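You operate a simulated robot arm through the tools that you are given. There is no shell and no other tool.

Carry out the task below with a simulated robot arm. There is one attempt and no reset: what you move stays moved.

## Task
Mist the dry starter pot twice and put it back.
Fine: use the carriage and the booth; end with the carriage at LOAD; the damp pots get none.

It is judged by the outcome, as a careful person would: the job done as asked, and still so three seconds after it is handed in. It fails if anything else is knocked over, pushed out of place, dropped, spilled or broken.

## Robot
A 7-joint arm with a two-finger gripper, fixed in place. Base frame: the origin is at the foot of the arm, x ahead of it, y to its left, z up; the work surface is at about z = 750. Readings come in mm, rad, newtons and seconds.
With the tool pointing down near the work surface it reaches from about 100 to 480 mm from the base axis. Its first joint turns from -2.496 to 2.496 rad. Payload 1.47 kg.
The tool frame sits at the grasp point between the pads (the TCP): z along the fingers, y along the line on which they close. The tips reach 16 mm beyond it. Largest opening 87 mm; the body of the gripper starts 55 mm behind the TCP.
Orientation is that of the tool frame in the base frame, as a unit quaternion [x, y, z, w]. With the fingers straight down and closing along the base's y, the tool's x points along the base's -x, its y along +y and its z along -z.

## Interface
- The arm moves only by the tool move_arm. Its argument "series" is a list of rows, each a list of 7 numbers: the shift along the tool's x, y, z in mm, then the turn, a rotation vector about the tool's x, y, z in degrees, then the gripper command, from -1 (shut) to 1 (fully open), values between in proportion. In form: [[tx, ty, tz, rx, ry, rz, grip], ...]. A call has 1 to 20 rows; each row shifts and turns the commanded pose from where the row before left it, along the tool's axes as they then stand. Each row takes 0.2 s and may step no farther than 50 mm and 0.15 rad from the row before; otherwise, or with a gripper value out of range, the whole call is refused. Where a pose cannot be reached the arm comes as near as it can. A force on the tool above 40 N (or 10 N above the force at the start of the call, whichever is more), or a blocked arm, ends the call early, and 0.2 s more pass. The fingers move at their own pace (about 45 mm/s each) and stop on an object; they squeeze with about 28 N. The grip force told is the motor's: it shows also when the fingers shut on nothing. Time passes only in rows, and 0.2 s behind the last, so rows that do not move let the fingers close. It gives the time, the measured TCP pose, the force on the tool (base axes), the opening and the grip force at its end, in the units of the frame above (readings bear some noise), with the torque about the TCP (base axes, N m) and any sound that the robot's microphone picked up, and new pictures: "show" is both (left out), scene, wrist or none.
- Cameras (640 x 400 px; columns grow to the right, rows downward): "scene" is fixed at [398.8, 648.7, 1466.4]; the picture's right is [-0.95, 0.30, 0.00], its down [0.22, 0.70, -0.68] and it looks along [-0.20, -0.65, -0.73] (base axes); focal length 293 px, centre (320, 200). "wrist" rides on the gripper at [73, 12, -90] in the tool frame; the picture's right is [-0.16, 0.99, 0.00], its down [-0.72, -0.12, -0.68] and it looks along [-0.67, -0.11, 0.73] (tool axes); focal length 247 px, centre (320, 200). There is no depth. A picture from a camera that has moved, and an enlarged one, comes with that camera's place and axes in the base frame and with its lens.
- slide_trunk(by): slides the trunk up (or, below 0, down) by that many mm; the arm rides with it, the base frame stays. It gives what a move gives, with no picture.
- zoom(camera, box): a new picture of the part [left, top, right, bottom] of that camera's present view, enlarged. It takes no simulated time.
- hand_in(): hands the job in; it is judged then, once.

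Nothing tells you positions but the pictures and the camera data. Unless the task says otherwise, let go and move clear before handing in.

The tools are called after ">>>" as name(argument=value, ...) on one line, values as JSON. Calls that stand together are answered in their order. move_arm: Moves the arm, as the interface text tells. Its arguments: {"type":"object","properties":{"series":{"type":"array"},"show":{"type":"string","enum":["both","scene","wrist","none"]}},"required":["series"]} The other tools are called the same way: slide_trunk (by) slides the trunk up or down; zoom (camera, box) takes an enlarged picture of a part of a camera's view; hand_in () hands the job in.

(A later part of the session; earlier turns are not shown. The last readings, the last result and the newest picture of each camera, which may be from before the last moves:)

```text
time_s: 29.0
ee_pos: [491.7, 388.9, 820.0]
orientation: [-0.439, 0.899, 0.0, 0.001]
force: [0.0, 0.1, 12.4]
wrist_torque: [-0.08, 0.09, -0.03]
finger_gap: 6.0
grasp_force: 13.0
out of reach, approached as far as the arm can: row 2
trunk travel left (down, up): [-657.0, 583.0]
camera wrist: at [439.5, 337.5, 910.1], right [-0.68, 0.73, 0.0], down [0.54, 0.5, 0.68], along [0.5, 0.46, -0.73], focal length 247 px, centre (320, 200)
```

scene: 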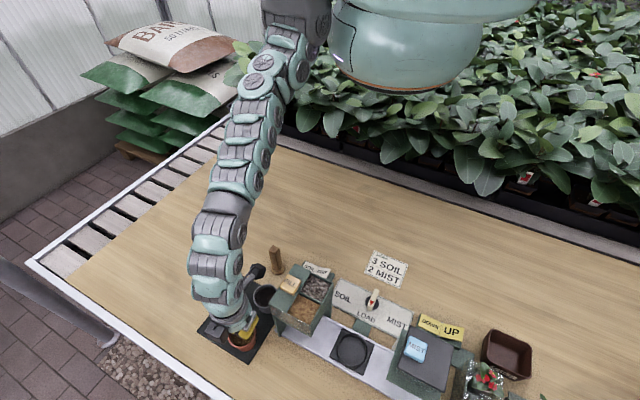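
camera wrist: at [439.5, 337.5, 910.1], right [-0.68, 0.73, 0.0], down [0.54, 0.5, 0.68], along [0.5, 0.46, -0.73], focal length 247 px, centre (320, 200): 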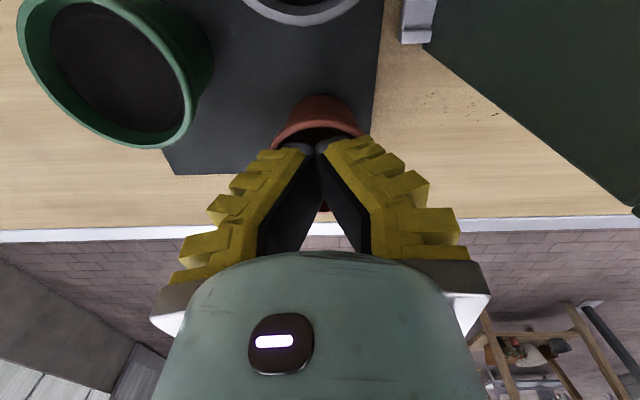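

The arm hit its reach limit at z ≈ 820, so the fingers shut over the rim and are pressing at 12 N. I'll lift off and reopen, then lower the trunk to regain travel.

>>> move_arm(series=[[0, 0, -15, 0, 0, 0, -1], [0, 0, -15, 0, 0, 0, -1], [0, 0, -10, 0, 0, 0, -0.5], [0, 0, 0, 0, 0, 0, 0.6], [0, 0, 0, 0, 0, 0, 0.6], [0, 0, 0, 0, 0, 0, 0.6], [0, 0, 0, 0, 0, 0, 0.6]])

>>> zoom(camera="wrist", box=[220, 40, 420, 180])

```text
time_s: 30.6
ee_pos: [492.6, 388.5, 859.6]
orientation: [-0.438, 0.899, 0.0, 0.0]
force: [0.7, -0.3, -0.1]
wrist_torque: [0.03, 0.0, -0.02]
finger_gap: 73.1
grasp_force: 2.8
trunk travel left (down, up): [-657.0, 583.0]
camera wrist: at [437.8, 335.9, 948.9], right [-0.68, 0.73, 0.0], down [0.54, 0.5, 0.68], along [0.5, 0.46, -0.73], focal length 247 px, centre (320, 200)
```

scene: 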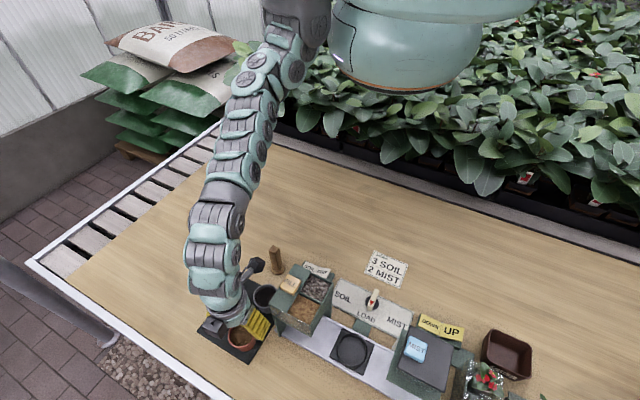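
wrist: 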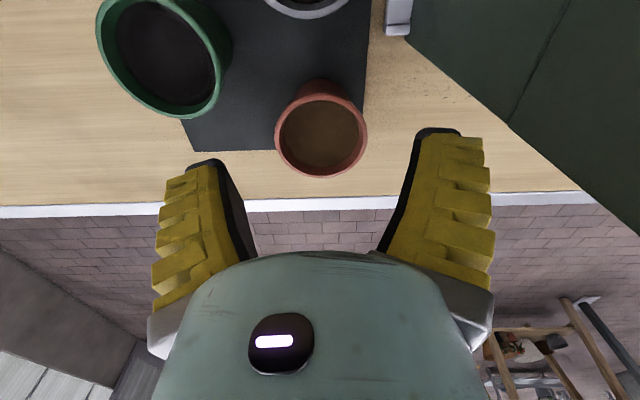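

```text
2.86 times, centred on (320, 110) of wrist
camera zoom: at [437.8, 335.9, 948.9], right [-0.68, 0.73, 0.0], down [0.54, 0.5, 0.68], along [0.5, 0.46, -0.73], focal length 706 px, centre (320, 457)
```

zoom: 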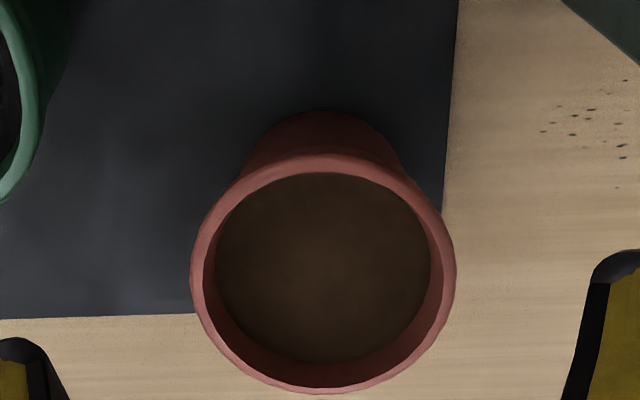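

The pot is still upright and in place. I'll lower the trunk again so the arm has downward travel, re-centre, and then grip and lift in tiny steps.

>>> move_arm(series=[[-2.2, 0.7, -25, 0, 0, 0, 0.6], [0, 0, -25, 0, 0, 0, 0.6], [0, 0, 0, 0, 0, 0, 0.6]], show="none")

>>> slide_trunk(by=-60)

>>> move_arm(series=[[0, 0, 0, 0, 0, 0, 0.6]])

>>> zoom(camera="wrist", box=[120, 0, 520, 250])

```text
time_s: 31.4
ee_pos: [492.8, 389.1, 909.7]
orientation: [-0.438, 0.899, -0.002, 0.0]
force: [-0.4, 0.0, 0.0]
wrist_torque: [-0.01, 0.01, 0.02]
finger_gap: 73.0
grasp_force: 2.7
trunk travel left (down, up): [-657.0, 583.0]
```

```text
time_s: 32.4
ee_pos: [492.3, 389.6, 851.2]
orientation: [-0.438, 0.899, 0.0, 0.0]
force: [-0.5, -0.3, -0.3]
wrist_torque: [-0.03, -0.01, -0.05]
finger_gap: 73.2
grasp_force: 2.9
trunk travel left (down, up): [-597.0, 643.0]
```

```text
time_s: 32.8
ee_pos: [492.8, 390.0, 849.2]
orientation: [-0.438, 0.899, 0.0, 0.0]
force: [0.5, -0.9, -0.8]
wrist_torque: [0.06, -0.02, 0.0]
finger_gap: 73.1
grasp_force: 2.4
trunk travel left (down, up): [-597.0, 643.0]
camera wrist: at [438.8, 338.0, 939.4], right [-0.68, 0.73, 0.0], down [0.54, 0.5, 0.68], along [0.5, 0.46, -0.73], focal length 247 px, centre (320, 200)
```

scene: 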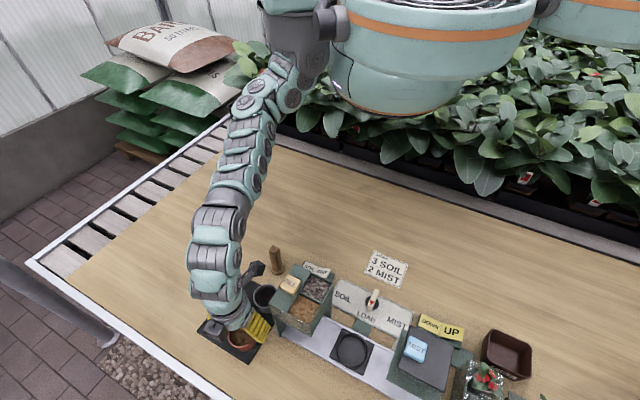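
wrist: 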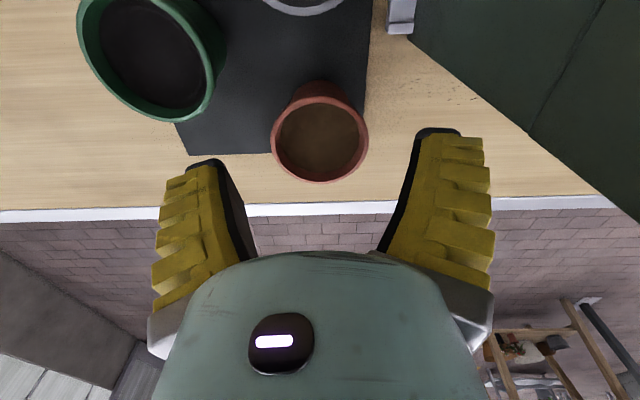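

```text
1.60 times, centred on (320, 125) of wrist
camera zoom: at [438.8, 338.0, 939.4], right [-0.68, 0.73, 0.0], down [0.54, 0.5, 0.68], along [0.5, 0.46, -0.73], focal length 395 px, centre (320, 320)
```

zoom: 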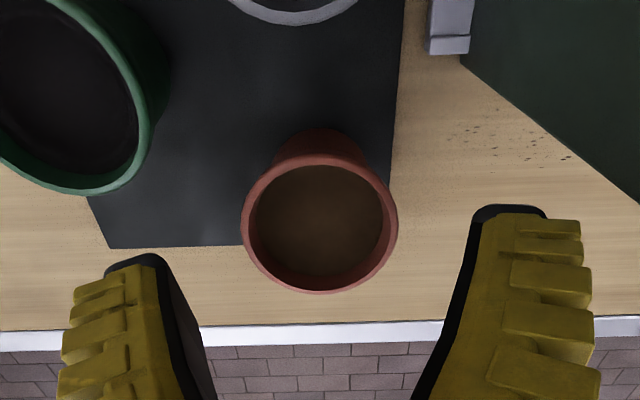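

>>> move_arm(series=[[0, 0, 14, 0, 0, 0, 0.6], [0, 0, 14, 0, 0, 0, 0.6], [0, 0, 14, 0, 0, 0, 0.6], [0, 0, 0, 0, 0, 0, 0.3], [0, 0, 0, 0, 0, 0, -0.2], [0, 0, 0, 0, 0, 0, -1], [0, 0, 0, 0, 0, 0, -1], [0, 0, 0, 0, 0, 0, -1]], show="wrist")

```text
time_s: 34.6
ee_pos: [493.0, 389.6, 807.5]
orientation: [-0.438, 0.899, 0.0, 0.001]
force: [0.5, -1.5, 1.9]
wrist_torque: [-0.02, 0.07, 0.05]
finger_gap: 54.1
grasp_force: 27.7
trunk travel left (down, up): [-597.0, 643.0]
camera wrist: at [438.9, 338.4, 897.3], right [-0.68, 0.73, 0.0], down [0.54, 0.5, 0.68], along [0.5, 0.46, -0.73], focal length 247 px, centre (320, 200)
```

wrist: 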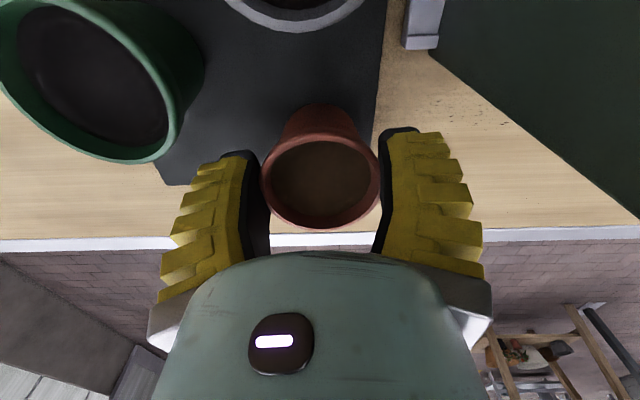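

It's gripped at a 54 mm gap and 28 N. Now a slow 10 mm lift to see if the pot comes up with it.

>>> move_arm(series=[[0, 0, -1, 0, 0, 0, -1], [0, 0, -2, 0, 0, 0, -1], [0, 0, -2, 0, 0, 0, -1], [0, 0, -2, 0, 0, 0, -1], [0, 0, -3, 0, 0, 0, -1], [0, 0, 0, 0, 0, 0, -1]], show="wrist")

```text
time_s: 36.0
ee_pos: [492.1, 391.0, 817.8]
orientation: [-0.438, 0.899, -0.001, -0.001]
force: [-0.3, -0.4, -0.4]
wrist_torque: [-0.01, 0.01, 0.02]
finger_gap: 54.1
grasp_force: 28.3
trunk travel left (down, up): [-597.0, 643.0]
camera wrist: at [438.5, 338.2, 907.1], right [-0.68, 0.73, 0.0], down [0.54, 0.5, 0.68], along [0.5, 0.46, -0.73], focal length 247 px, centre (320, 200)
```

wrist: 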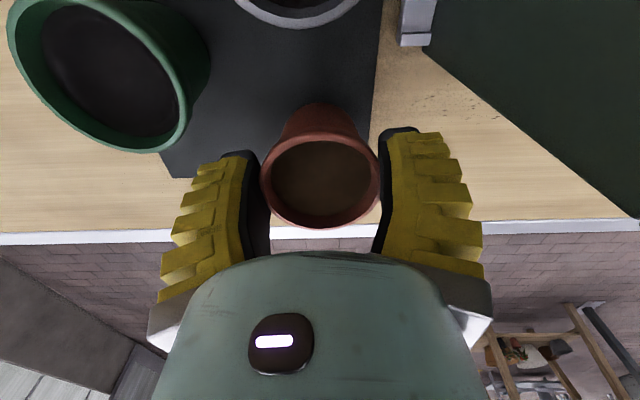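

The pot is lifting with the gripper: the gap is steady and its place in the image is unchanged. I'll raise it with short trunk slides, checking the grip as I go.

>>> slide_trunk(by=15)

>>> slide_trunk(by=25)

>>> move_arm(series=[[0, 0, 0, 0, 0, 0, -1]])

```text
time_s: 36.6
ee_pos: [492.8, 388.2, 833.0]
orientation: [-0.438, 0.899, 0.0, -0.001]
force: [-0.3, 0.6, -0.3]
wrist_torque: [0.06, 0.01, -0.04]
finger_gap: 53.8
grasp_force: 28.0
trunk travel left (down, up): [-612.0, 628.0]
```

```text
time_s: 37.3
ee_pos: [492.6, 389.5, 858.8]
orientation: [-0.439, 0.899, -0.001, -0.001]
force: [-0.1, 0.1, -0.7]
wrist_torque: [-0.02, -0.01, -0.02]
finger_gap: 53.9
grasp_force: 27.6
trunk travel left (down, up): [-637.0, 603.0]
```

```text
time_s: 37.7
ee_pos: [491.3, 390.6, 857.1]
orientation: [-0.438, 0.899, 0.0, 0.0]
force: [-0.5, -0.5, -0.9]
wrist_torque: [-0.03, -0.01, 0.0]
finger_gap: 53.8
grasp_force: 27.9
trunk travel left (down, up): [-637.0, 603.0]
camera wrist: at [438.3, 338.3, 947.1], right [-0.68, 0.73, 0.0], down [0.54, 0.5, 0.68], along [0.5, 0.46, -0.73], focal length 247 px, centre (320, 200)
```

scene: 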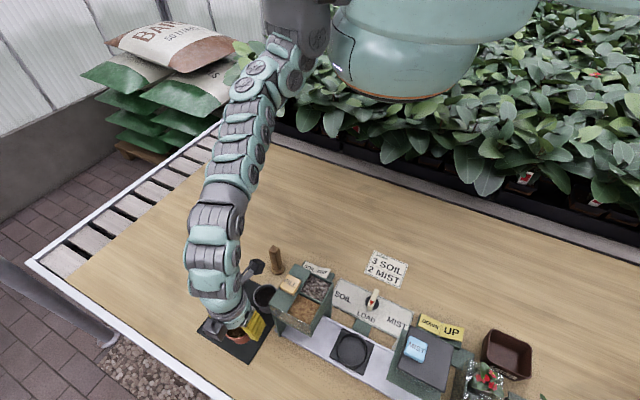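
wrist: 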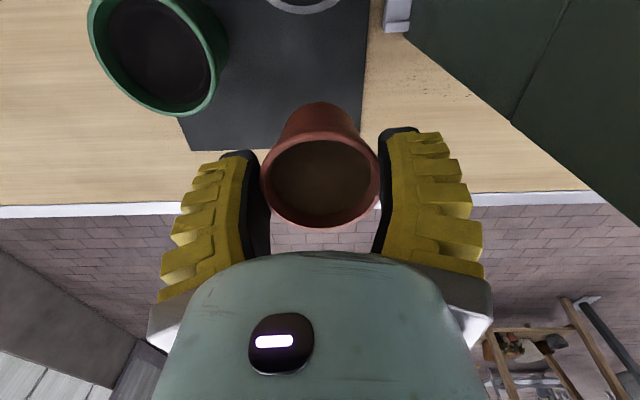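

The grip holds, so I'll keep rising to clear the hopper.

>>> slide_trunk(by=80)

>>> slide_trunk(by=90)

>>> move_arm(series=[[0, 0, 0, 0, 0, 0, -1]])

```text
time_s: 38.9
ee_pos: [491.7, 390.0, 937.1]
orientation: [-0.438, 0.899, -0.001, -0.001]
force: [0.8, -1.0, -0.4]
wrist_torque: [0.04, 0.02, -0.03]
finger_gap: 54.1
grasp_force: 27.6
trunk travel left (down, up): [-717.0, 523.0]
```

```text
time_s: 40.2
ee_pos: [491.9, 389.4, 1027.4]
orientation: [-0.439, 0.899, 0.0, -0.001]
force: [-0.9, 0.2, -0.4]
wrist_torque: [0.01, 0.02, 0.01]
finger_gap: 53.9
grasp_force: 28.1
trunk travel left (down, up): [-807.0, 433.0]
```

```text
time_s: 40.6
ee_pos: [492.9, 389.4, 1027.5]
orientation: [-0.439, 0.899, 0.0, 0.001]
force: [0.0, -0.1, 0.1]
wrist_torque: [0.0, 0.0, 0.01]
finger_gap: 53.7
grasp_force: 28.4
trunk travel left (down, up): [-807.0, 433.0]
camera wrist: at [438.4, 338.3, 1117.1], right [-0.68, 0.73, 0.0], down [0.54, 0.5, 0.68], along [0.5, 0.46, -0.73], focal length 247 px, centre (320, 200)
```

scene: 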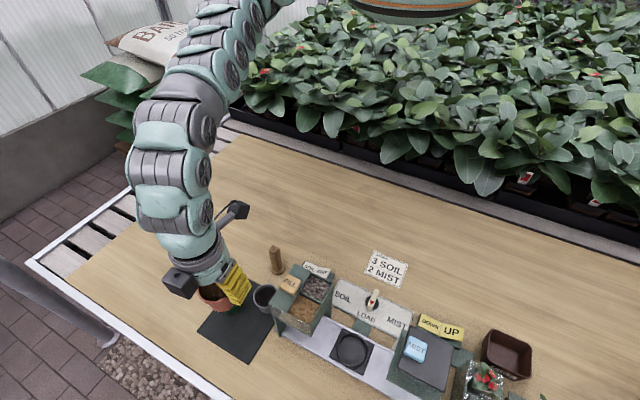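
wrist: 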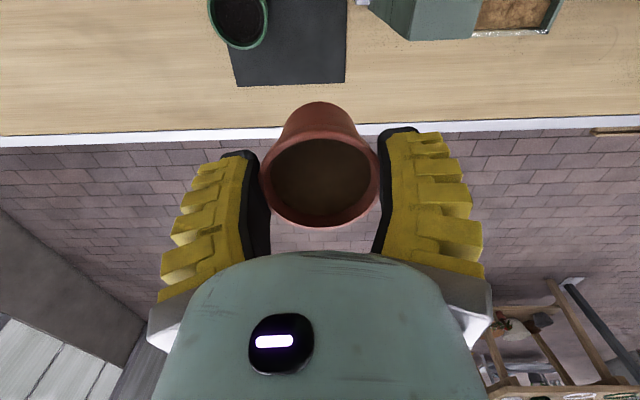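

The pot is secure at z = 1027. Next I'll carry it over the hopper to just above the LOAD ring, at about (277.5, 486).

>>> move_arm(series=[[3, 12, 0, 0, 0, 0, -1], [5.6, 23, 0, 0, 0, 0, -1], [5.6, 23, 0, 0, 0, 0, -1], [5.6, 23, 0, 0, 0, 0, -1], [5.6, 23, 0, 0, 0, 0, -1], [5.6, 23, 0, 0, 0, 0, -1], [5.6, 23, 0, 0, 0, 0, -1], [5.6, 23, 0, 0, 0, 0, -1], [5.6, 23, 0, 0, 0, 0, -1], [5.6, 23, 0, 0, 0, 0, -1], [2.4, 10.7, 0, 0, 0, 0, -1], [0, 0, 0, 0, 0, 0, -1]])

```text
time_s: 43.2
ee_pos: [271.5, 481.0, 1029.6]
orientation: [-0.438, 0.899, 0.0, -0.001]
force: [0.0, 0.3, -1.0]
wrist_torque: [0.0, 0.01, -0.01]
finger_gap: 53.4
grasp_force: 27.9
out of reach, approached as far as the arm can: row 11
trunk travel left (down, up): [-807.0, 433.0]
camera wrist: at [218.9, 430.0, 1119.2], right [-0.68, 0.73, 0.0], down [0.54, 0.5, 0.68], along [0.5, 0.46, -0.73], focal length 247 px, centre (320, 200)
```

scene: 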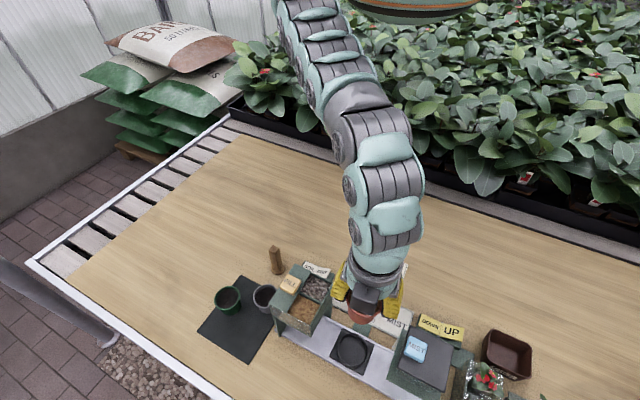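
wrist: 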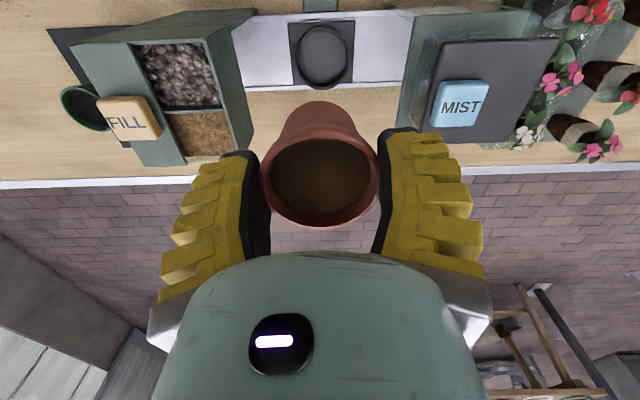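

>>> zoom(camera="wrist", box=[230, 0, 430, 120])

>>> zoom(camera="wrist", box=[380, 0, 580, 160])

```text
3.20 times, centred on (330, 60) of wrist
camera zoom: at [218.9, 430.0, 1119.2], right [-0.68, 0.73, 0.0], down [0.54, 0.5, 0.68], along [0.5, 0.46, -0.73], focal length 790 px, centre (288, 648)
```

zoom: 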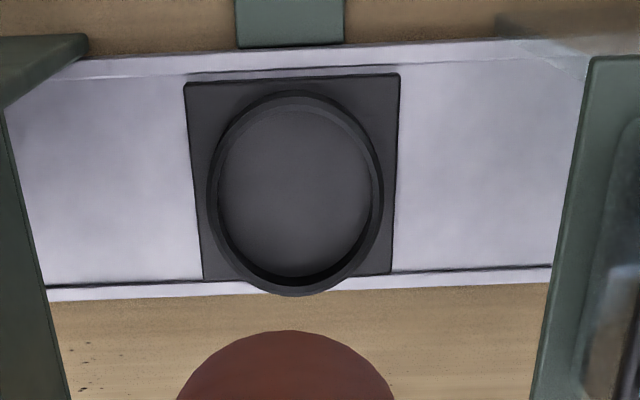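

```text
2.50 times, centred on (480, 80) of wrist
camera zoom: at [218.9, 430.0, 1119.2], right [-0.68, 0.73, 0.0], down [0.54, 0.5, 0.68], along [0.5, 0.46, -0.73], focal length 617 px, centre (-80, 500)
```

zoom: 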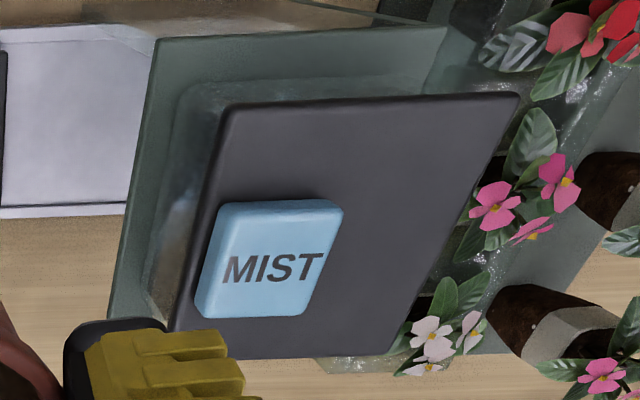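

The LOAD holder is a raised collar centred at about (275, 485.5). The arm stopped 5 mm short in this wrist posture, so I'll turn the wrist slightly and try to centre over it.

>>> move_arm(series=[[0, 0, 0, 0, 0, -5, -1], [0, 0, 0, 0, 0, -5, -1], [-3, 0.5, 0, 0, 0, 0, -1], [-2.5, 0.5, 0, 0, 0, 0, -1], [0, 0, 0, 0, 0, 0, -1]])

```text
time_s: 44.4
ee_pos: [273.7, 483.2, 1029.9]
orientation: [-0.515, 0.857, 0.0, 0.0]
force: [-0.3, 0.1, -0.2]
wrist_torque: [0.02, 0.02, -0.01]
finger_gap: 53.2
grasp_force: 28.1
out of reach, approached as far as the arm can: row 4
trunk travel left (down, up): [-807.0, 433.0]
camera wrist: at [229.2, 423.3, 1119.3], right [-0.8, 0.6, 0.0], down [0.44, 0.59, 0.68], along [0.41, 0.54, -0.73], focal length 247 px, centre (320, 200)
```

scene: 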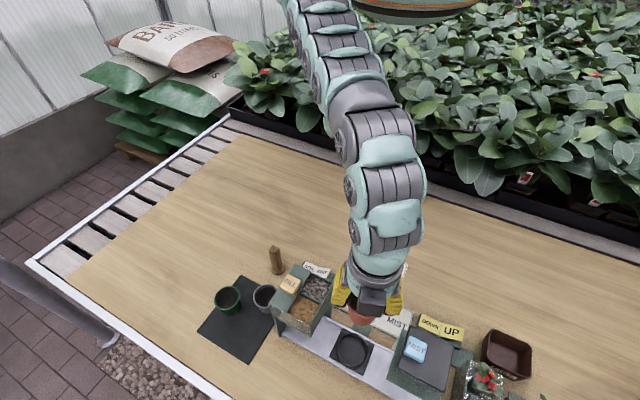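
wrist: 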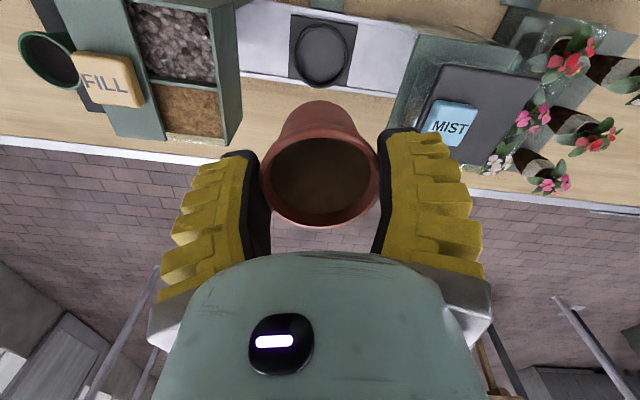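

>>> zoom(camera="wrist", box=[230, 0, 430, 120])

```text
3.20 times, centred on (330, 60) of wrist
camera zoom: at [229.2, 423.3, 1119.3], right [-0.8, 0.6, 0.0], down [0.44, 0.59, 0.68], along [0.41, 0.54, -0.73], focal length 790 px, centre (288, 648)
```

zoom: 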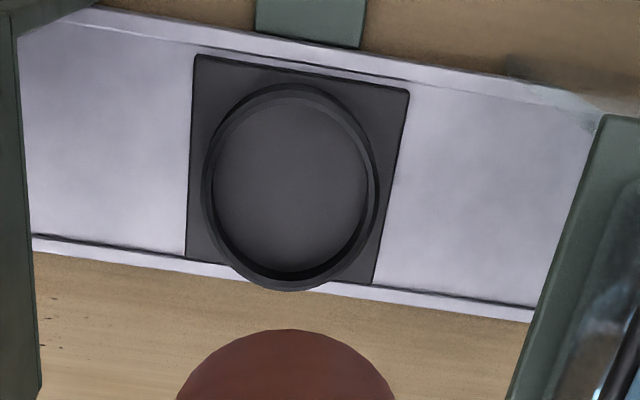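

The ring centre comes out at (274.4, 484.7) and the pot is at about (274.1, 482.1), well within the collar. I'll lower the trunk in stages, watching the hopper and hood clearances.

>>> slide_trunk(by=-100)

>>> move_arm(series=[[-1.5, 1, 0, 0, 0, 0, -1], [-1, 0, 0, 0, 0, 0, -1]])

```text
time_s: 45.7
ee_pos: [273.3, 482.0, 929.9]
orientation: [-0.515, 0.857, 0.0, 0.001]
force: [-0.2, 0.0, -0.3]
wrist_torque: [0.01, -0.01, 0.01]
finger_gap: 53.0
grasp_force: 28.3
trunk travel left (down, up): [-707.0, 533.0]
```

```text
time_s: 46.3
ee_pos: [273.8, 483.2, 929.8]
orientation: [-0.515, 0.857, 0.0, 0.0]
force: [-0.3, 0.1, -1.0]
wrist_torque: [0.02, 0.02, 0.04]
finger_gap: 52.9
grasp_force: 27.8
trunk travel left (down, up): [-707.0, 533.0]
camera wrist: at [229.3, 423.3, 1019.3], right [-0.8, 0.6, 0.0], down [0.44, 0.58, 0.68], along [0.41, 0.54, -0.73], focal length 247 px, centre (320, 200)
```

scene: 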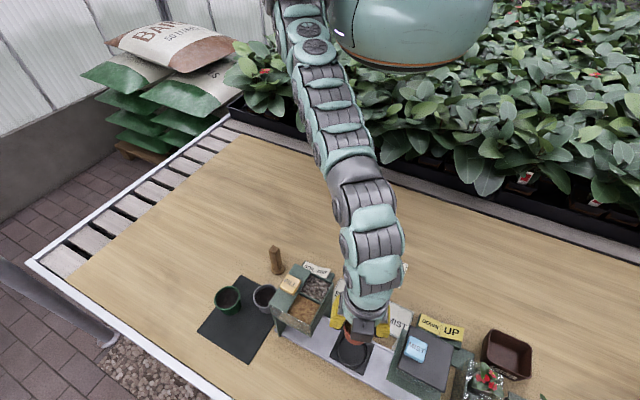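
wrist: 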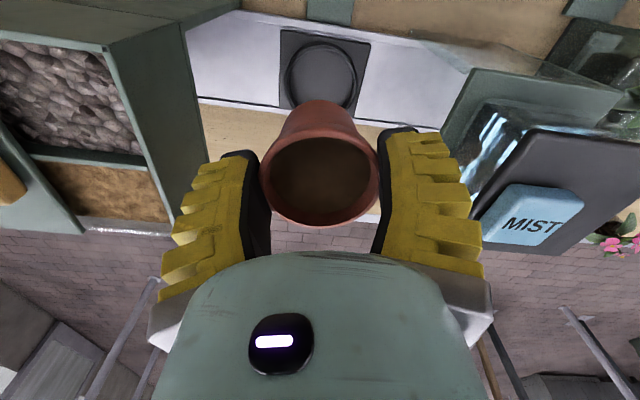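

>>> slide_trunk(by=-70)

>>> move_arm(series=[[0, 0, 0, 0, 0, 0, -1]])

>>> zoom(camera="scene", box=[300, 280, 460, 400])

```text
time_s: 47.4
ee_pos: [273.0, 483.3, 860.6]
orientation: [-0.515, 0.857, 0.0, 0.0]
force: [-1.0, 0.1, -0.4]
wrist_torque: [0.01, 0.01, 0.0]
finger_gap: 52.7
grasp_force: 27.9
trunk travel left (down, up): [-637.0, 603.0]
```

```text
time_s: 47.8
ee_pos: [273.1, 482.5, 859.1]
orientation: [-0.515, 0.857, 0.0, 0.0]
force: [0.5, 0.4, 0.0]
wrist_torque: [-0.01, -0.03, 0.0]
finger_gap: 52.7
grasp_force: 27.7
trunk travel left (down, up): [-637.0, 603.0]
camera wrist: at [229.3, 423.3, 949.3], right [-0.8, 0.6, 0.0], down [0.44, 0.58, 0.68], along [0.41, 0.54, -0.73], focal length 247 px, centre (320, 200)
```

scene: 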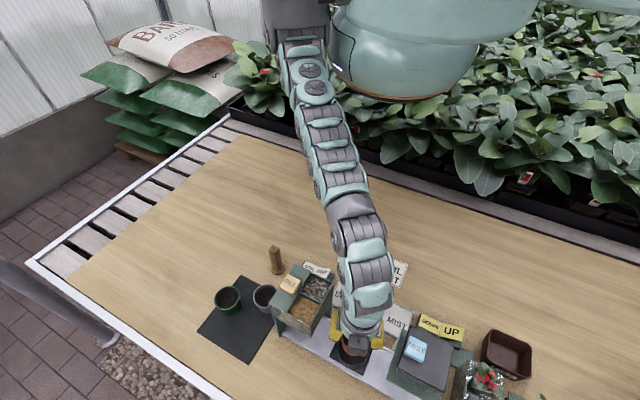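
wrist: 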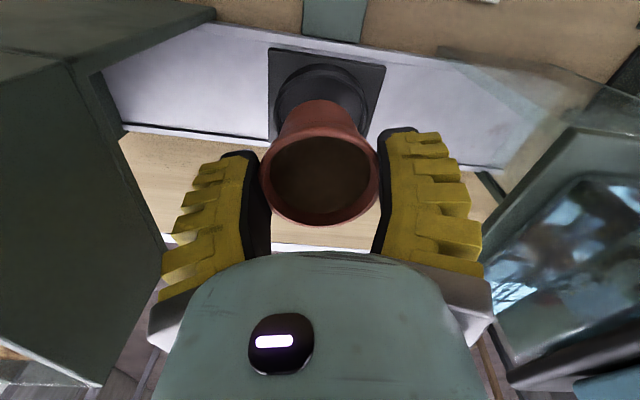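

```text
3.33 times, centred on (380, 340) of scene
camera zoom: at [398.8, 648.7, 1466.4], right [-0.95, 0.3, 0.0], down [0.22, 0.7, -0.68], along [-0.2, -0.65, -0.73], focal length 975 px, centre (120, -267)
```

zoom: 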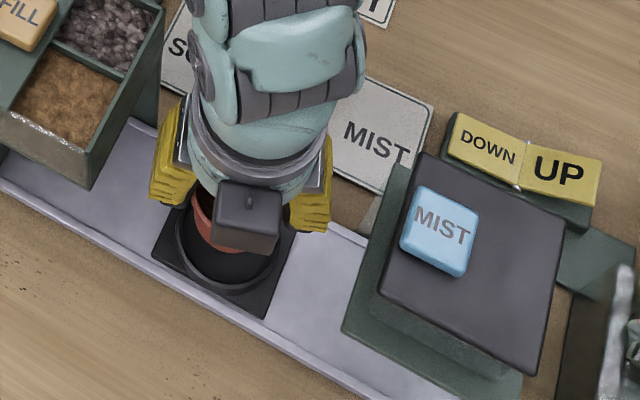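

The collar looks about 3 mm further toward the hood than the pot. I'll shift by that much and come down gently until the pot touches the floor of the holder.

>>> move_arm(series=[[0, 2.5, 0, 0, 0, 0, -1], [0, 0, 7, 0, 0, 0, -1], [0, 0, 7, 0, 0, 0, -1], [0, 0, 4, 0, 0, 0, -1], [0, 0, 0, 0, 0, 0, -1]], show="wrist")

```text
time_s: 49.0
ee_pos: [270.6, 478.2, 844.2]
orientation: [-0.515, 0.857, -0.001, -0.001]
force: [-0.2, -0.6, -0.4]
wrist_torque: [0.02, -0.04, -0.01]
finger_gap: 52.5
grasp_force: 28.0
out of reach, approached as far as the arm can: row 2
trunk travel left (down, up): [-637.0, 603.0]
camera wrist: at [226.6, 417.7, 933.5], right [-0.8, 0.6, 0.0], down [0.44, 0.58, 0.68], along [0.41, 0.54, -0.73], focal length 247 px, centre (320, 200)
```

wrist: 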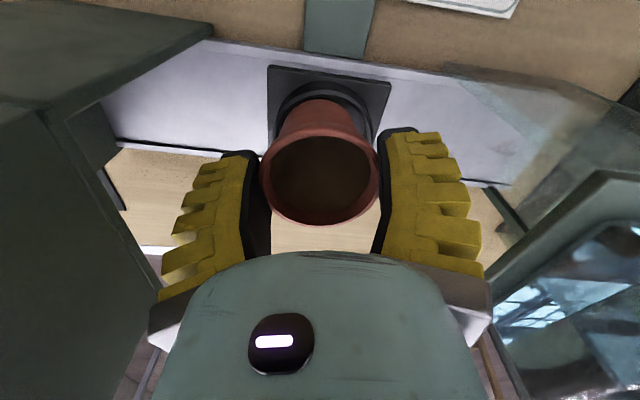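

Descending with the arm pulled it inward at its reach limit. I'll raise the arm relative to the trunk, re-centre outward, and use the trunk for the descent.

>>> move_arm(series=[[0, 0, -20, 0, 0, 0, -1], [0, 0, -20, 0, 0, 0, -1], [0, 0, -20, 0, 0, 0, -1], [-4, 1.2, 0, 0, 0, 0, -1], [-4, 1.2, 0, 0, 0, 0, -1], [0, 0, 0, 0, 0, 0, -1]], show="wrist")

```text
time_s: 50.4
ee_pos: [271.9, 486.2, 904.6]
orientation: [-0.516, 0.857, 0.001, 0.0]
force: [0.5, 0.2, -0.5]
wrist_torque: [0.04, 0.0, -0.01]
finger_gap: 52.5
grasp_force: 28.1
trunk travel left (down, up): [-637.0, 603.0]
camera wrist: at [228.4, 426.4, 993.7], right [-0.8, 0.6, 0.0], down [0.44, 0.58, 0.68], along [0.41, 0.54, -0.73], focal length 247 px, centre (320, 200)
```

wrist: 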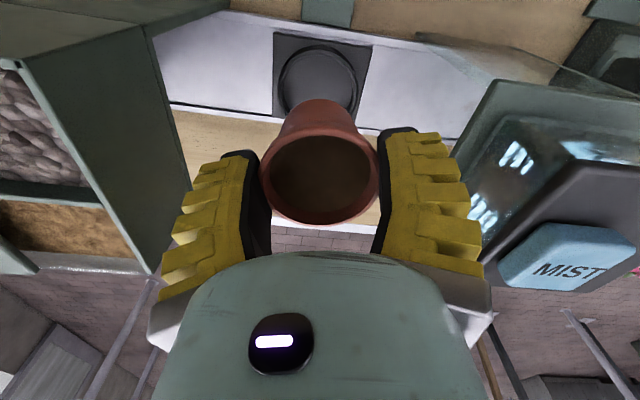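

Now it's centred with reach to spare. I'll lower by trunk, then make the last bit with the arm under force watch.

>>> slide_trunk(by=-55)

>>> move_arm(series=[[0, 0, 3, 0, 0, 0, -1], [0, 0, 3, 0, 0, 0, -1], [0, 0, 3, 0, 0, 0, -1], [0, 0, 0, 0, 0, 0, -1]], show="wrist")

>>> zoom(camera="scene", box=[320, 310, 420, 390])

```text
time_s: 51.3
ee_pos: [272.6, 486.3, 850.3]
orientation: [-0.515, 0.857, 0.0, 0.0]
force: [-0.3, 0.8, -0.2]
wrist_torque: [-0.03, -0.02, 0.01]
finger_gap: 52.1
grasp_force: 27.6
trunk travel left (down, up): [-582.0, 658.0]
```

```text
time_s: 52.3
ee_pos: [272.8, 487.8, 841.0]
orientation: [-0.515, 0.857, 0.0, 0.0]
force: [0.6, -0.3, -0.3]
wrist_torque: [-0.01, 0.02, -0.01]
finger_gap: 52.2
grasp_force: 28.3
trunk travel left (down, up): [-582.0, 658.0]
camera wrist: at [228.1, 426.3, 929.6], right [-0.8, 0.6, 0.0], down [0.44, 0.58, 0.68], along [0.41, 0.54, -0.73], focal length 247 px, centre (320, 200)
```

wrist: 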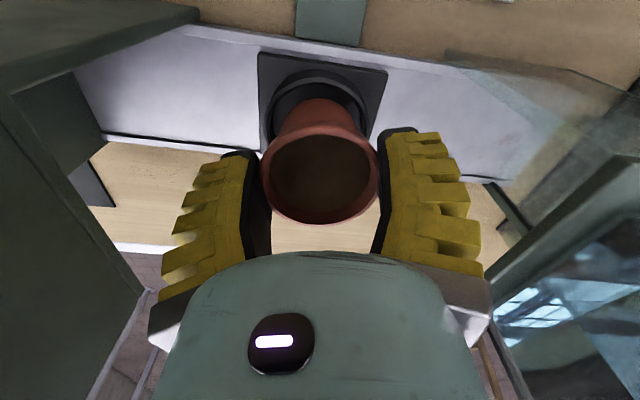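

```text
5.00 times, centred on (370, 350) of scene
camera zoom: at [398.8, 648.7, 1466.4], right [-0.95, 0.3, 0.0], down [0.22, 0.7, -0.68], along [-0.2, -0.65, -0.73], focal length 1463 px, centre (70, -550)
```

zoom: 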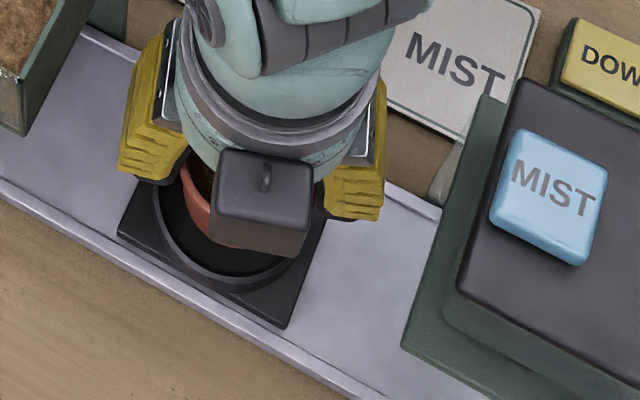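

>>> move_arm(series=[[0, 0.5, 3, 0, 0, 0, -1], [0, 0.5, 3, 0, 0, 0, -1], [0, 0, 3, 0, 0, 0, -1], [0, 0, 2, 0, 0, 0, -1], [0, 0, 0, 0, 0, 0, -1]], show="wrist")

```text
time_s: 53.5
ee_pos: [270.6, 487.2, 829.8]
orientation: [-0.515, 0.857, 0.0, -0.001]
force: [0.2, -0.4, -0.6]
wrist_torque: [-0.01, -0.01, 0.01]
finger_gap: 52.0
grasp_force: 27.6
trunk travel left (down, up): [-582.0, 658.0]
camera wrist: at [227.3, 426.8, 918.6], right [-0.8, 0.6, 0.0], down [0.44, 0.59, 0.68], along [0.41, 0.54, -0.73], focal length 247 px, centre (320, 200)
```

wrist: 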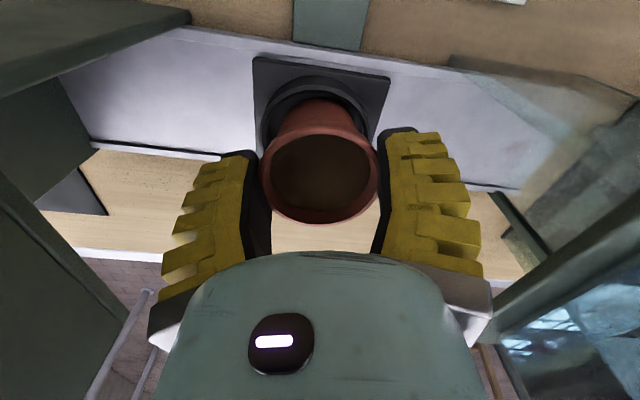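

>>> move_arm(series=[[0, 0, 2, 0, 0, 0, -1], [0, 0, 2, 0, 0, 0, -1], [0, 0, 2, 0, 0, 0, -1], [0, 0, 0, 0, 0, 0, -1]], show="wrist")

```text
time_s: 54.5
ee_pos: [272.9, 488.9, 824.3]
orientation: [-0.515, 0.857, 0.001, 0.001]
force: [0.3, -0.5, 14.4]
wrist_torque: [-0.01, -0.01, 0.03]
finger_gap: 54.4
grasp_force: 28.1
trunk travel left (down, up): [-582.0, 658.0]
camera wrist: at [228.6, 428.4, 913.9], right [-0.8, 0.6, 0.0], down [0.44, 0.58, 0.68], along [0.41, 0.54, -0.73], focal length 247 px, centre (320, 200)
```

wrist: 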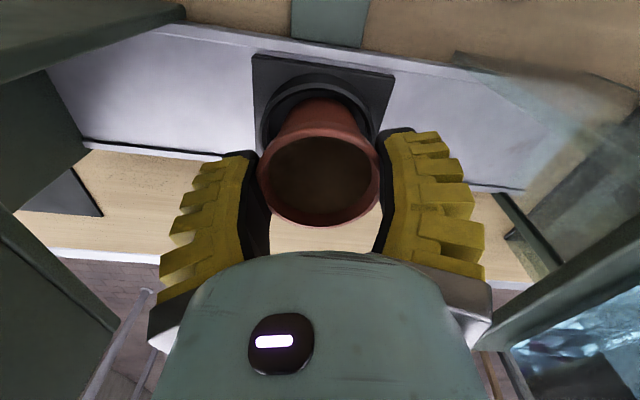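

The pot touched down at TCP z ≈ 824, which fits the holder floor rather than the collar edge. I'll relieve the push, open the fingers and rise straight up.

>>> move_arm(series=[[0, 0, -1, 0, 0, 0, -1], [0, 0, 0, 0, 0, 0, 0.3], [0, 0, 0, 0, 0, 0, 0.6], [0, 0, 0, 0, 0, 0, 0.6], [0, 0, -10, 0, 0, 0, 0.6], [0, 0, -20, 0, 0, 0, 0.6], [0, 0, -20, 0, 0, 0, 0.6], [0, 0, 0, 0, 0, 0, 0.6]])

>>> zoom(camera="wrist", box=[220, 20, 420, 180])

```text
time_s: 56.3
ee_pos: [271.9, 487.4, 874.7]
orientation: [-0.514, 0.858, 0.0, -0.001]
force: [0.1, -0.1, -0.3]
wrist_torque: [0.03, 0.01, -0.01]
finger_gap: 73.1
grasp_force: 2.6
trunk travel left (down, up): [-582.0, 658.0]
camera wrist: at [227.7, 426.6, 964.0], right [-0.8, 0.6, 0.0], down [0.44, 0.59, 0.68], along [0.41, 0.54, -0.73], focal length 247 px, centre (320, 200)
```

scene: 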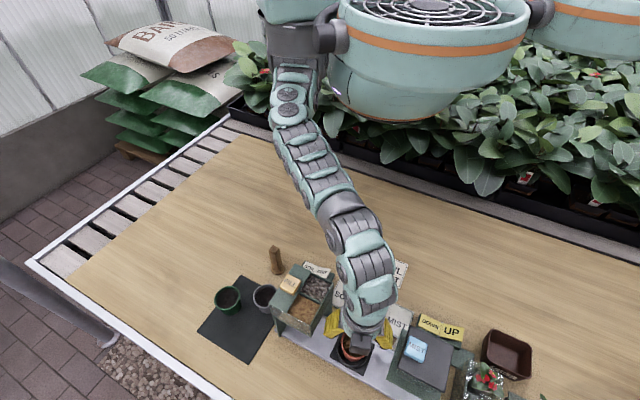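
wrist: 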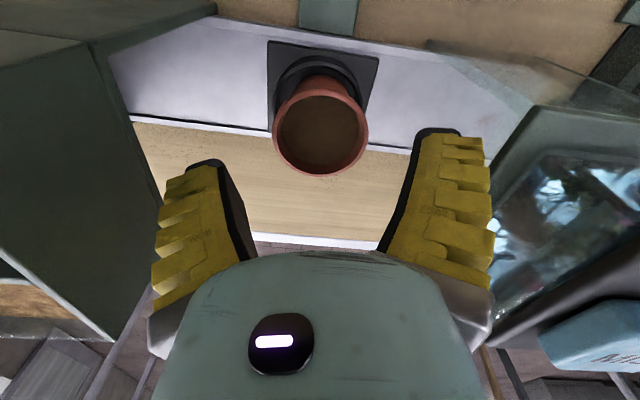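

```text
2.50 times, centred on (320, 100) of wrist
camera zoom: at [227.7, 426.6, 964.0], right [-0.8, 0.6, 0.0], down [0.44, 0.59, 0.68], along [0.41, 0.54, -0.73], focal length 617 px, centre (320, 450)
```

zoom: 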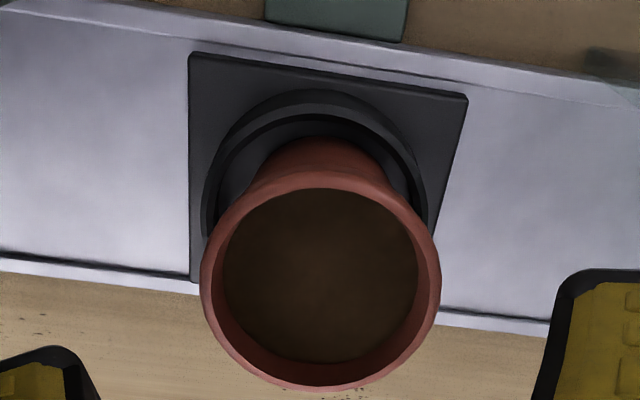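

The pot stands upright in the carriage holder. Next I'll rise and move over to look closely at the dial.

>>> slide_trunk(by=50)

>>> move_arm(series=[[28.7, 7.9, 0, 0, 0, 0, 0.6], [28.7, 7.9, 0, 0, 0, 0, 0.6], [28.7, 7.9, 0, 0, 0, 0, 0.6], [28.7, 7.9, 0, 0, 0, 0, 0.6], [0, 0, 0, 0, 0, 0, 0.6]])

>>> zoom(camera="wrist", box=[160, 0, 480, 200])

```text
time_s: 57.2
ee_pos: [271.7, 486.5, 924.4]
orientation: [-0.515, 0.857, 0.0, -0.001]
force: [0.1, 0.6, 0.2]
wrist_torque: [0.04, 0.01, -0.01]
finger_gap: 72.9
grasp_force: 2.5
trunk travel left (down, up): [-632.0, 608.0]
```

```text
time_s: 58.5
ee_pos: [190.8, 400.9, 924.3]
orientation: [-0.515, 0.857, -0.001, -0.001]
force: [-0.7, -0.9, 0.4]
wrist_torque: [0.0, -0.03, 0.0]
finger_gap: 73.4
grasp_force: 2.6
trunk travel left (down, up): [-632.0, 608.0]
camera wrist: at [145.9, 339.5, 1013.7], right [-0.8, 0.6, 0.0], down [0.44, 0.59, 0.68], along [0.41, 0.54, -0.73], focal length 247 px, centre (320, 200)
```

scene: 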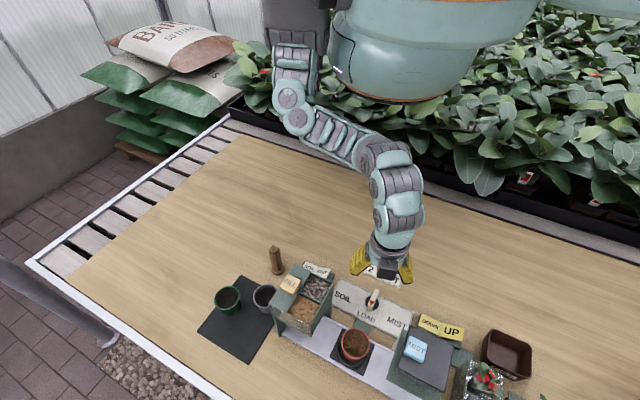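
wrist: 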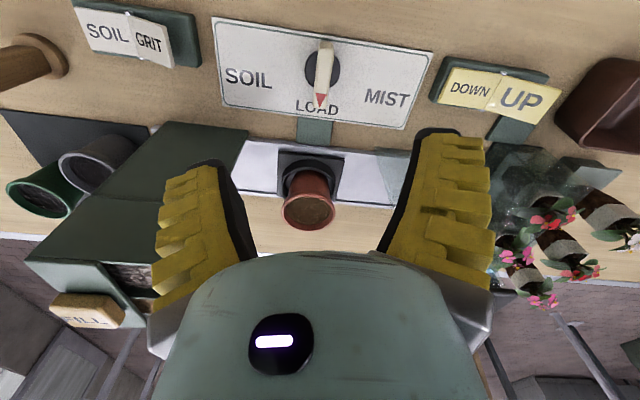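

```text
2.00 times, centred on (320, 100) of wrist
camera zoom: at [145.9, 339.5, 1013.7], right [-0.8, 0.6, 0.0], down [0.44, 0.59, 0.68], along [0.41, 0.54, -0.73], focal length 494 px, centre (320, 400)
```

zoom: 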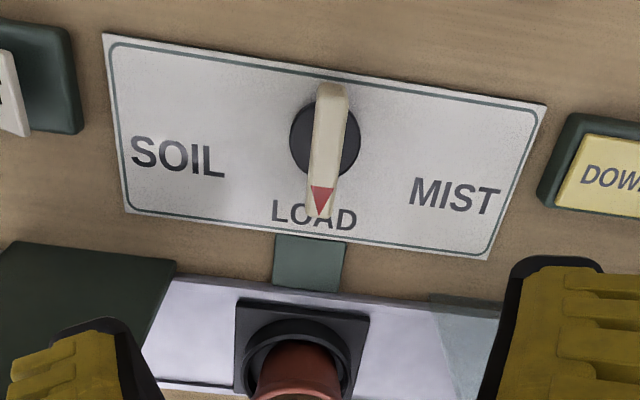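

The dial's lever is about 50 mm long with its top near z = 802, centred at about (184, 393) and pointing at LOAD. I'll align the fingers across it and descend partway to check.

>>> move_arm(series=[[0, 0, 0, 0, 0, 8.5, 0.2], [0, 0, 0, 0, 0, 8.5, 0.2], [8.6, 1.1, 0, 0, 0, 0, 0.0], [0, 0, 25, 0, 0, 0, 0.0], [0, 0, 25, 0, 0, 0, 0.0], [0, 0, 25, 0, 0, 0, 0.0], [0, 0, 0, 0, 0, 0, 0.0]])

>>> zoom(camera="wrist", box=[160, 0, 480, 250])

```text
time_s: 60.0
ee_pos: [182.1, 394.6, 850.8]
orientation: [-0.382, 0.924, 0.0, 0.0]
force: [1.2, 0.4, -0.8]
wrist_torque: [0.01, 0.0, 0.0]
finger_gap: 49.0
grasp_force: 4.0
trunk travel left (down, up): [-632.0, 608.0]
camera wrist: at [123.3, 350.5, 938.9], right [-0.59, 0.81, 0.0], down [0.59, 0.43, 0.68], along [0.55, 0.4, -0.73], focal length 247 px, centre (320, 200)
```

scene: 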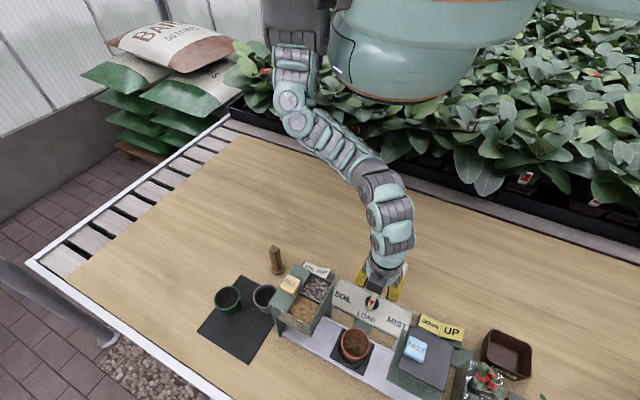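
wrist: 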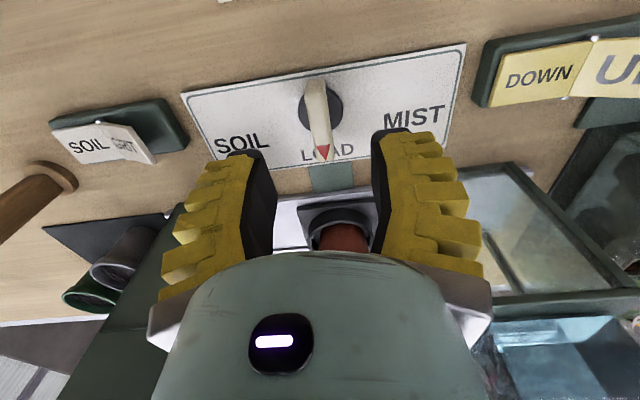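

```text
1.60 times, centred on (320, 125) of wrist
camera zoom: at [123.3, 350.5, 938.9], right [-0.59, 0.81, 0.0], down [0.59, 0.43, 0.68], along [0.55, 0.4, -0.73], focal length 395 px, centre (320, 320)
```

zoom: 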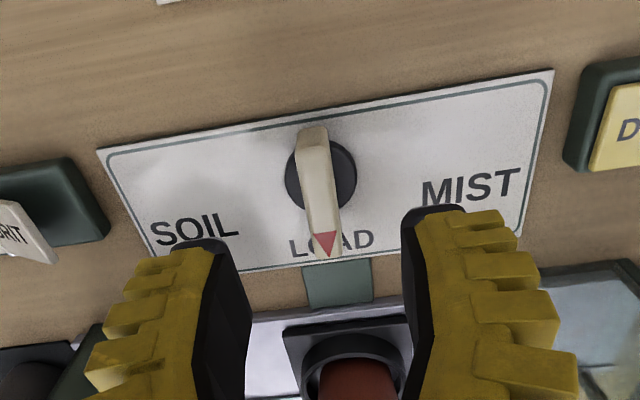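

The tool is right over the dial axis. I'll descend with the fingers on both sides of the lever, watching for contact.

>>> move_arm(series=[[0, 0, 18, 0, 0, 0, 0.0], [0, 0, 18, 0, 0, 0, 0.0], [0, 0, 14, 0, 0, 0, 0.0], [0, 0, 0, 0, 0, 0, 0.0]], show="wrist")

>>> zoom(camera="wrist", box=[220, 60, 420, 260])

```text
time_s: 61.0
ee_pos: [182.7, 395.3, 799.9]
orientation: [-0.382, 0.924, 0.0, 0.0]
force: [-0.6, 0.5, -1.0]
wrist_torque: [0.0, -0.01, 0.02]
finger_gap: 49.3
grasp_force: 4.3
trunk travel left (down, up): [-632.0, 608.0]
camera wrist: at [123.2, 350.4, 889.2], right [-0.59, 0.81, 0.0], down [0.59, 0.43, 0.68], along [0.55, 0.4, -0.73], focal length 247 px, centre (320, 200)
```

wrist: 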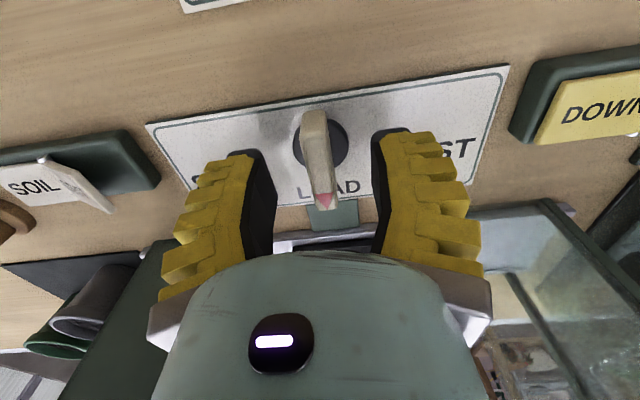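

```text
2.00 times, centred on (320, 160) of wrist
camera zoom: at [123.2, 350.4, 889.2], right [-0.59, 0.81, 0.0], down [0.59, 0.43, 0.68], along [0.55, 0.4, -0.73], focal length 494 px, centre (320, 280)
```

zoom: 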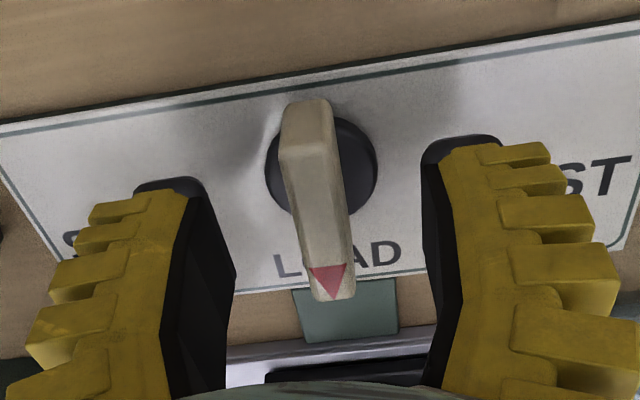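

>>> move_arm(series=[[0, 0, 6, 0, 0, 0, 0.0], [0, 0, 0, 0, 0, 0, -0.4], [0, 0, 0, 0, 0, 0, -1], [0, 0, 0, 0, 0, 0, -1], [0, 0, 0, 0, 0, 0, -1]], show="wrist")

```text
time_s: 62.2
ee_pos: [182.3, 394.1, 793.3]
orientation: [-0.383, 0.924, 0.0, 0.0]
force: [-1.3, -4.1, 11.7]
wrist_torque: [-0.02, -0.05, 0.02]
finger_gap: 9.1
grasp_force: 30.6
trunk travel left (down, up): [-632.0, 608.0]
camera wrist: at [123.5, 350.2, 883.7], right [-0.59, 0.81, 0.0], down [0.59, 0.43, 0.68], along [0.55, 0.4, -0.73], focal length 247 px, centre (320, 200)
```

wrist: 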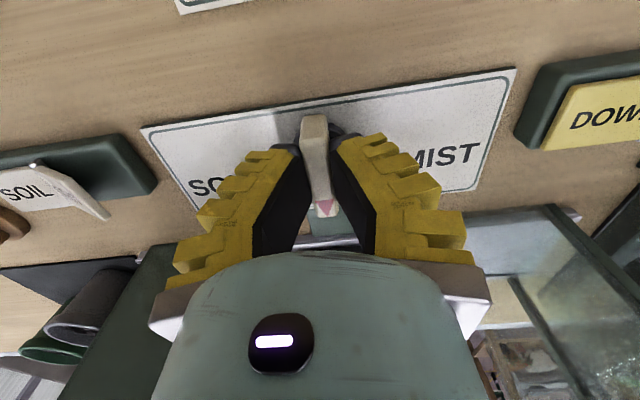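

The lever is gripped, with the tips lightly touching the disc. I'll ease up a little and turn toward MIST in steps.

>>> move_arm(series=[[0, 0, -2.5, 0, 0, 0, -1], [0, 0, 0, 0, 0, -5, -1], [0, 0, 0, 0, 0, -6, -1], [0, 0, 0, 0, 0, -6, -1], [0, 0, 0, 0, 0, -6, -1], [0, 0, 0, 0, 0, 0, -1]])

```text
time_s: 63.6
ee_pos: [184.3, 393.9, 795.1]
orientation: [-0.559, 0.829, -0.001, -0.001]
force: [2.9, -3.3, 3.0]
wrist_torque: [-0.41, 0.12, -0.06]
finger_gap: 5.9
grasp_force: 30.1
trunk travel left (down, up): [-632.0, 608.0]
camera wrist: at [146.2, 329.7, 885.3], right [-0.86, 0.52, 0.0], down [0.38, 0.63, 0.68], along [0.35, 0.58, -0.73], focal length 247 px, centre (320, 200)
```

scene: 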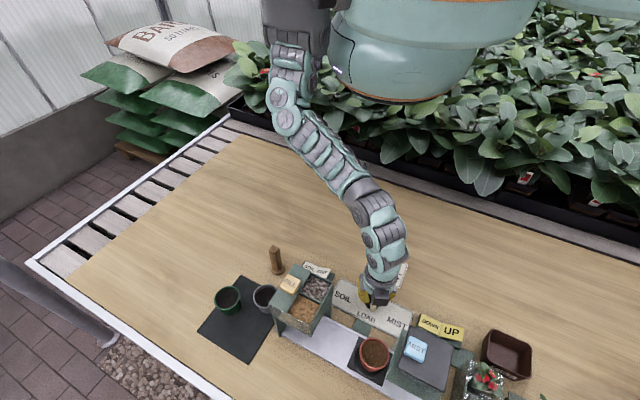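
wrist: 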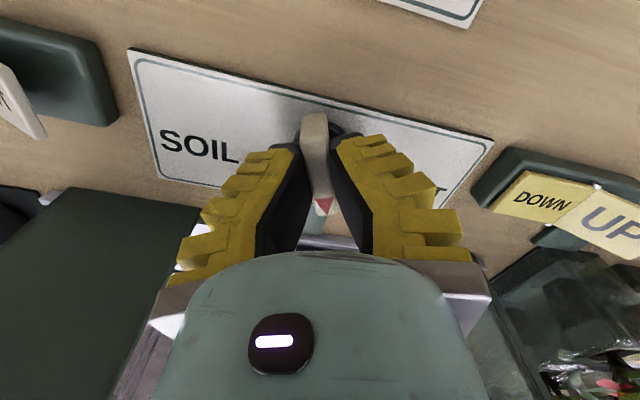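

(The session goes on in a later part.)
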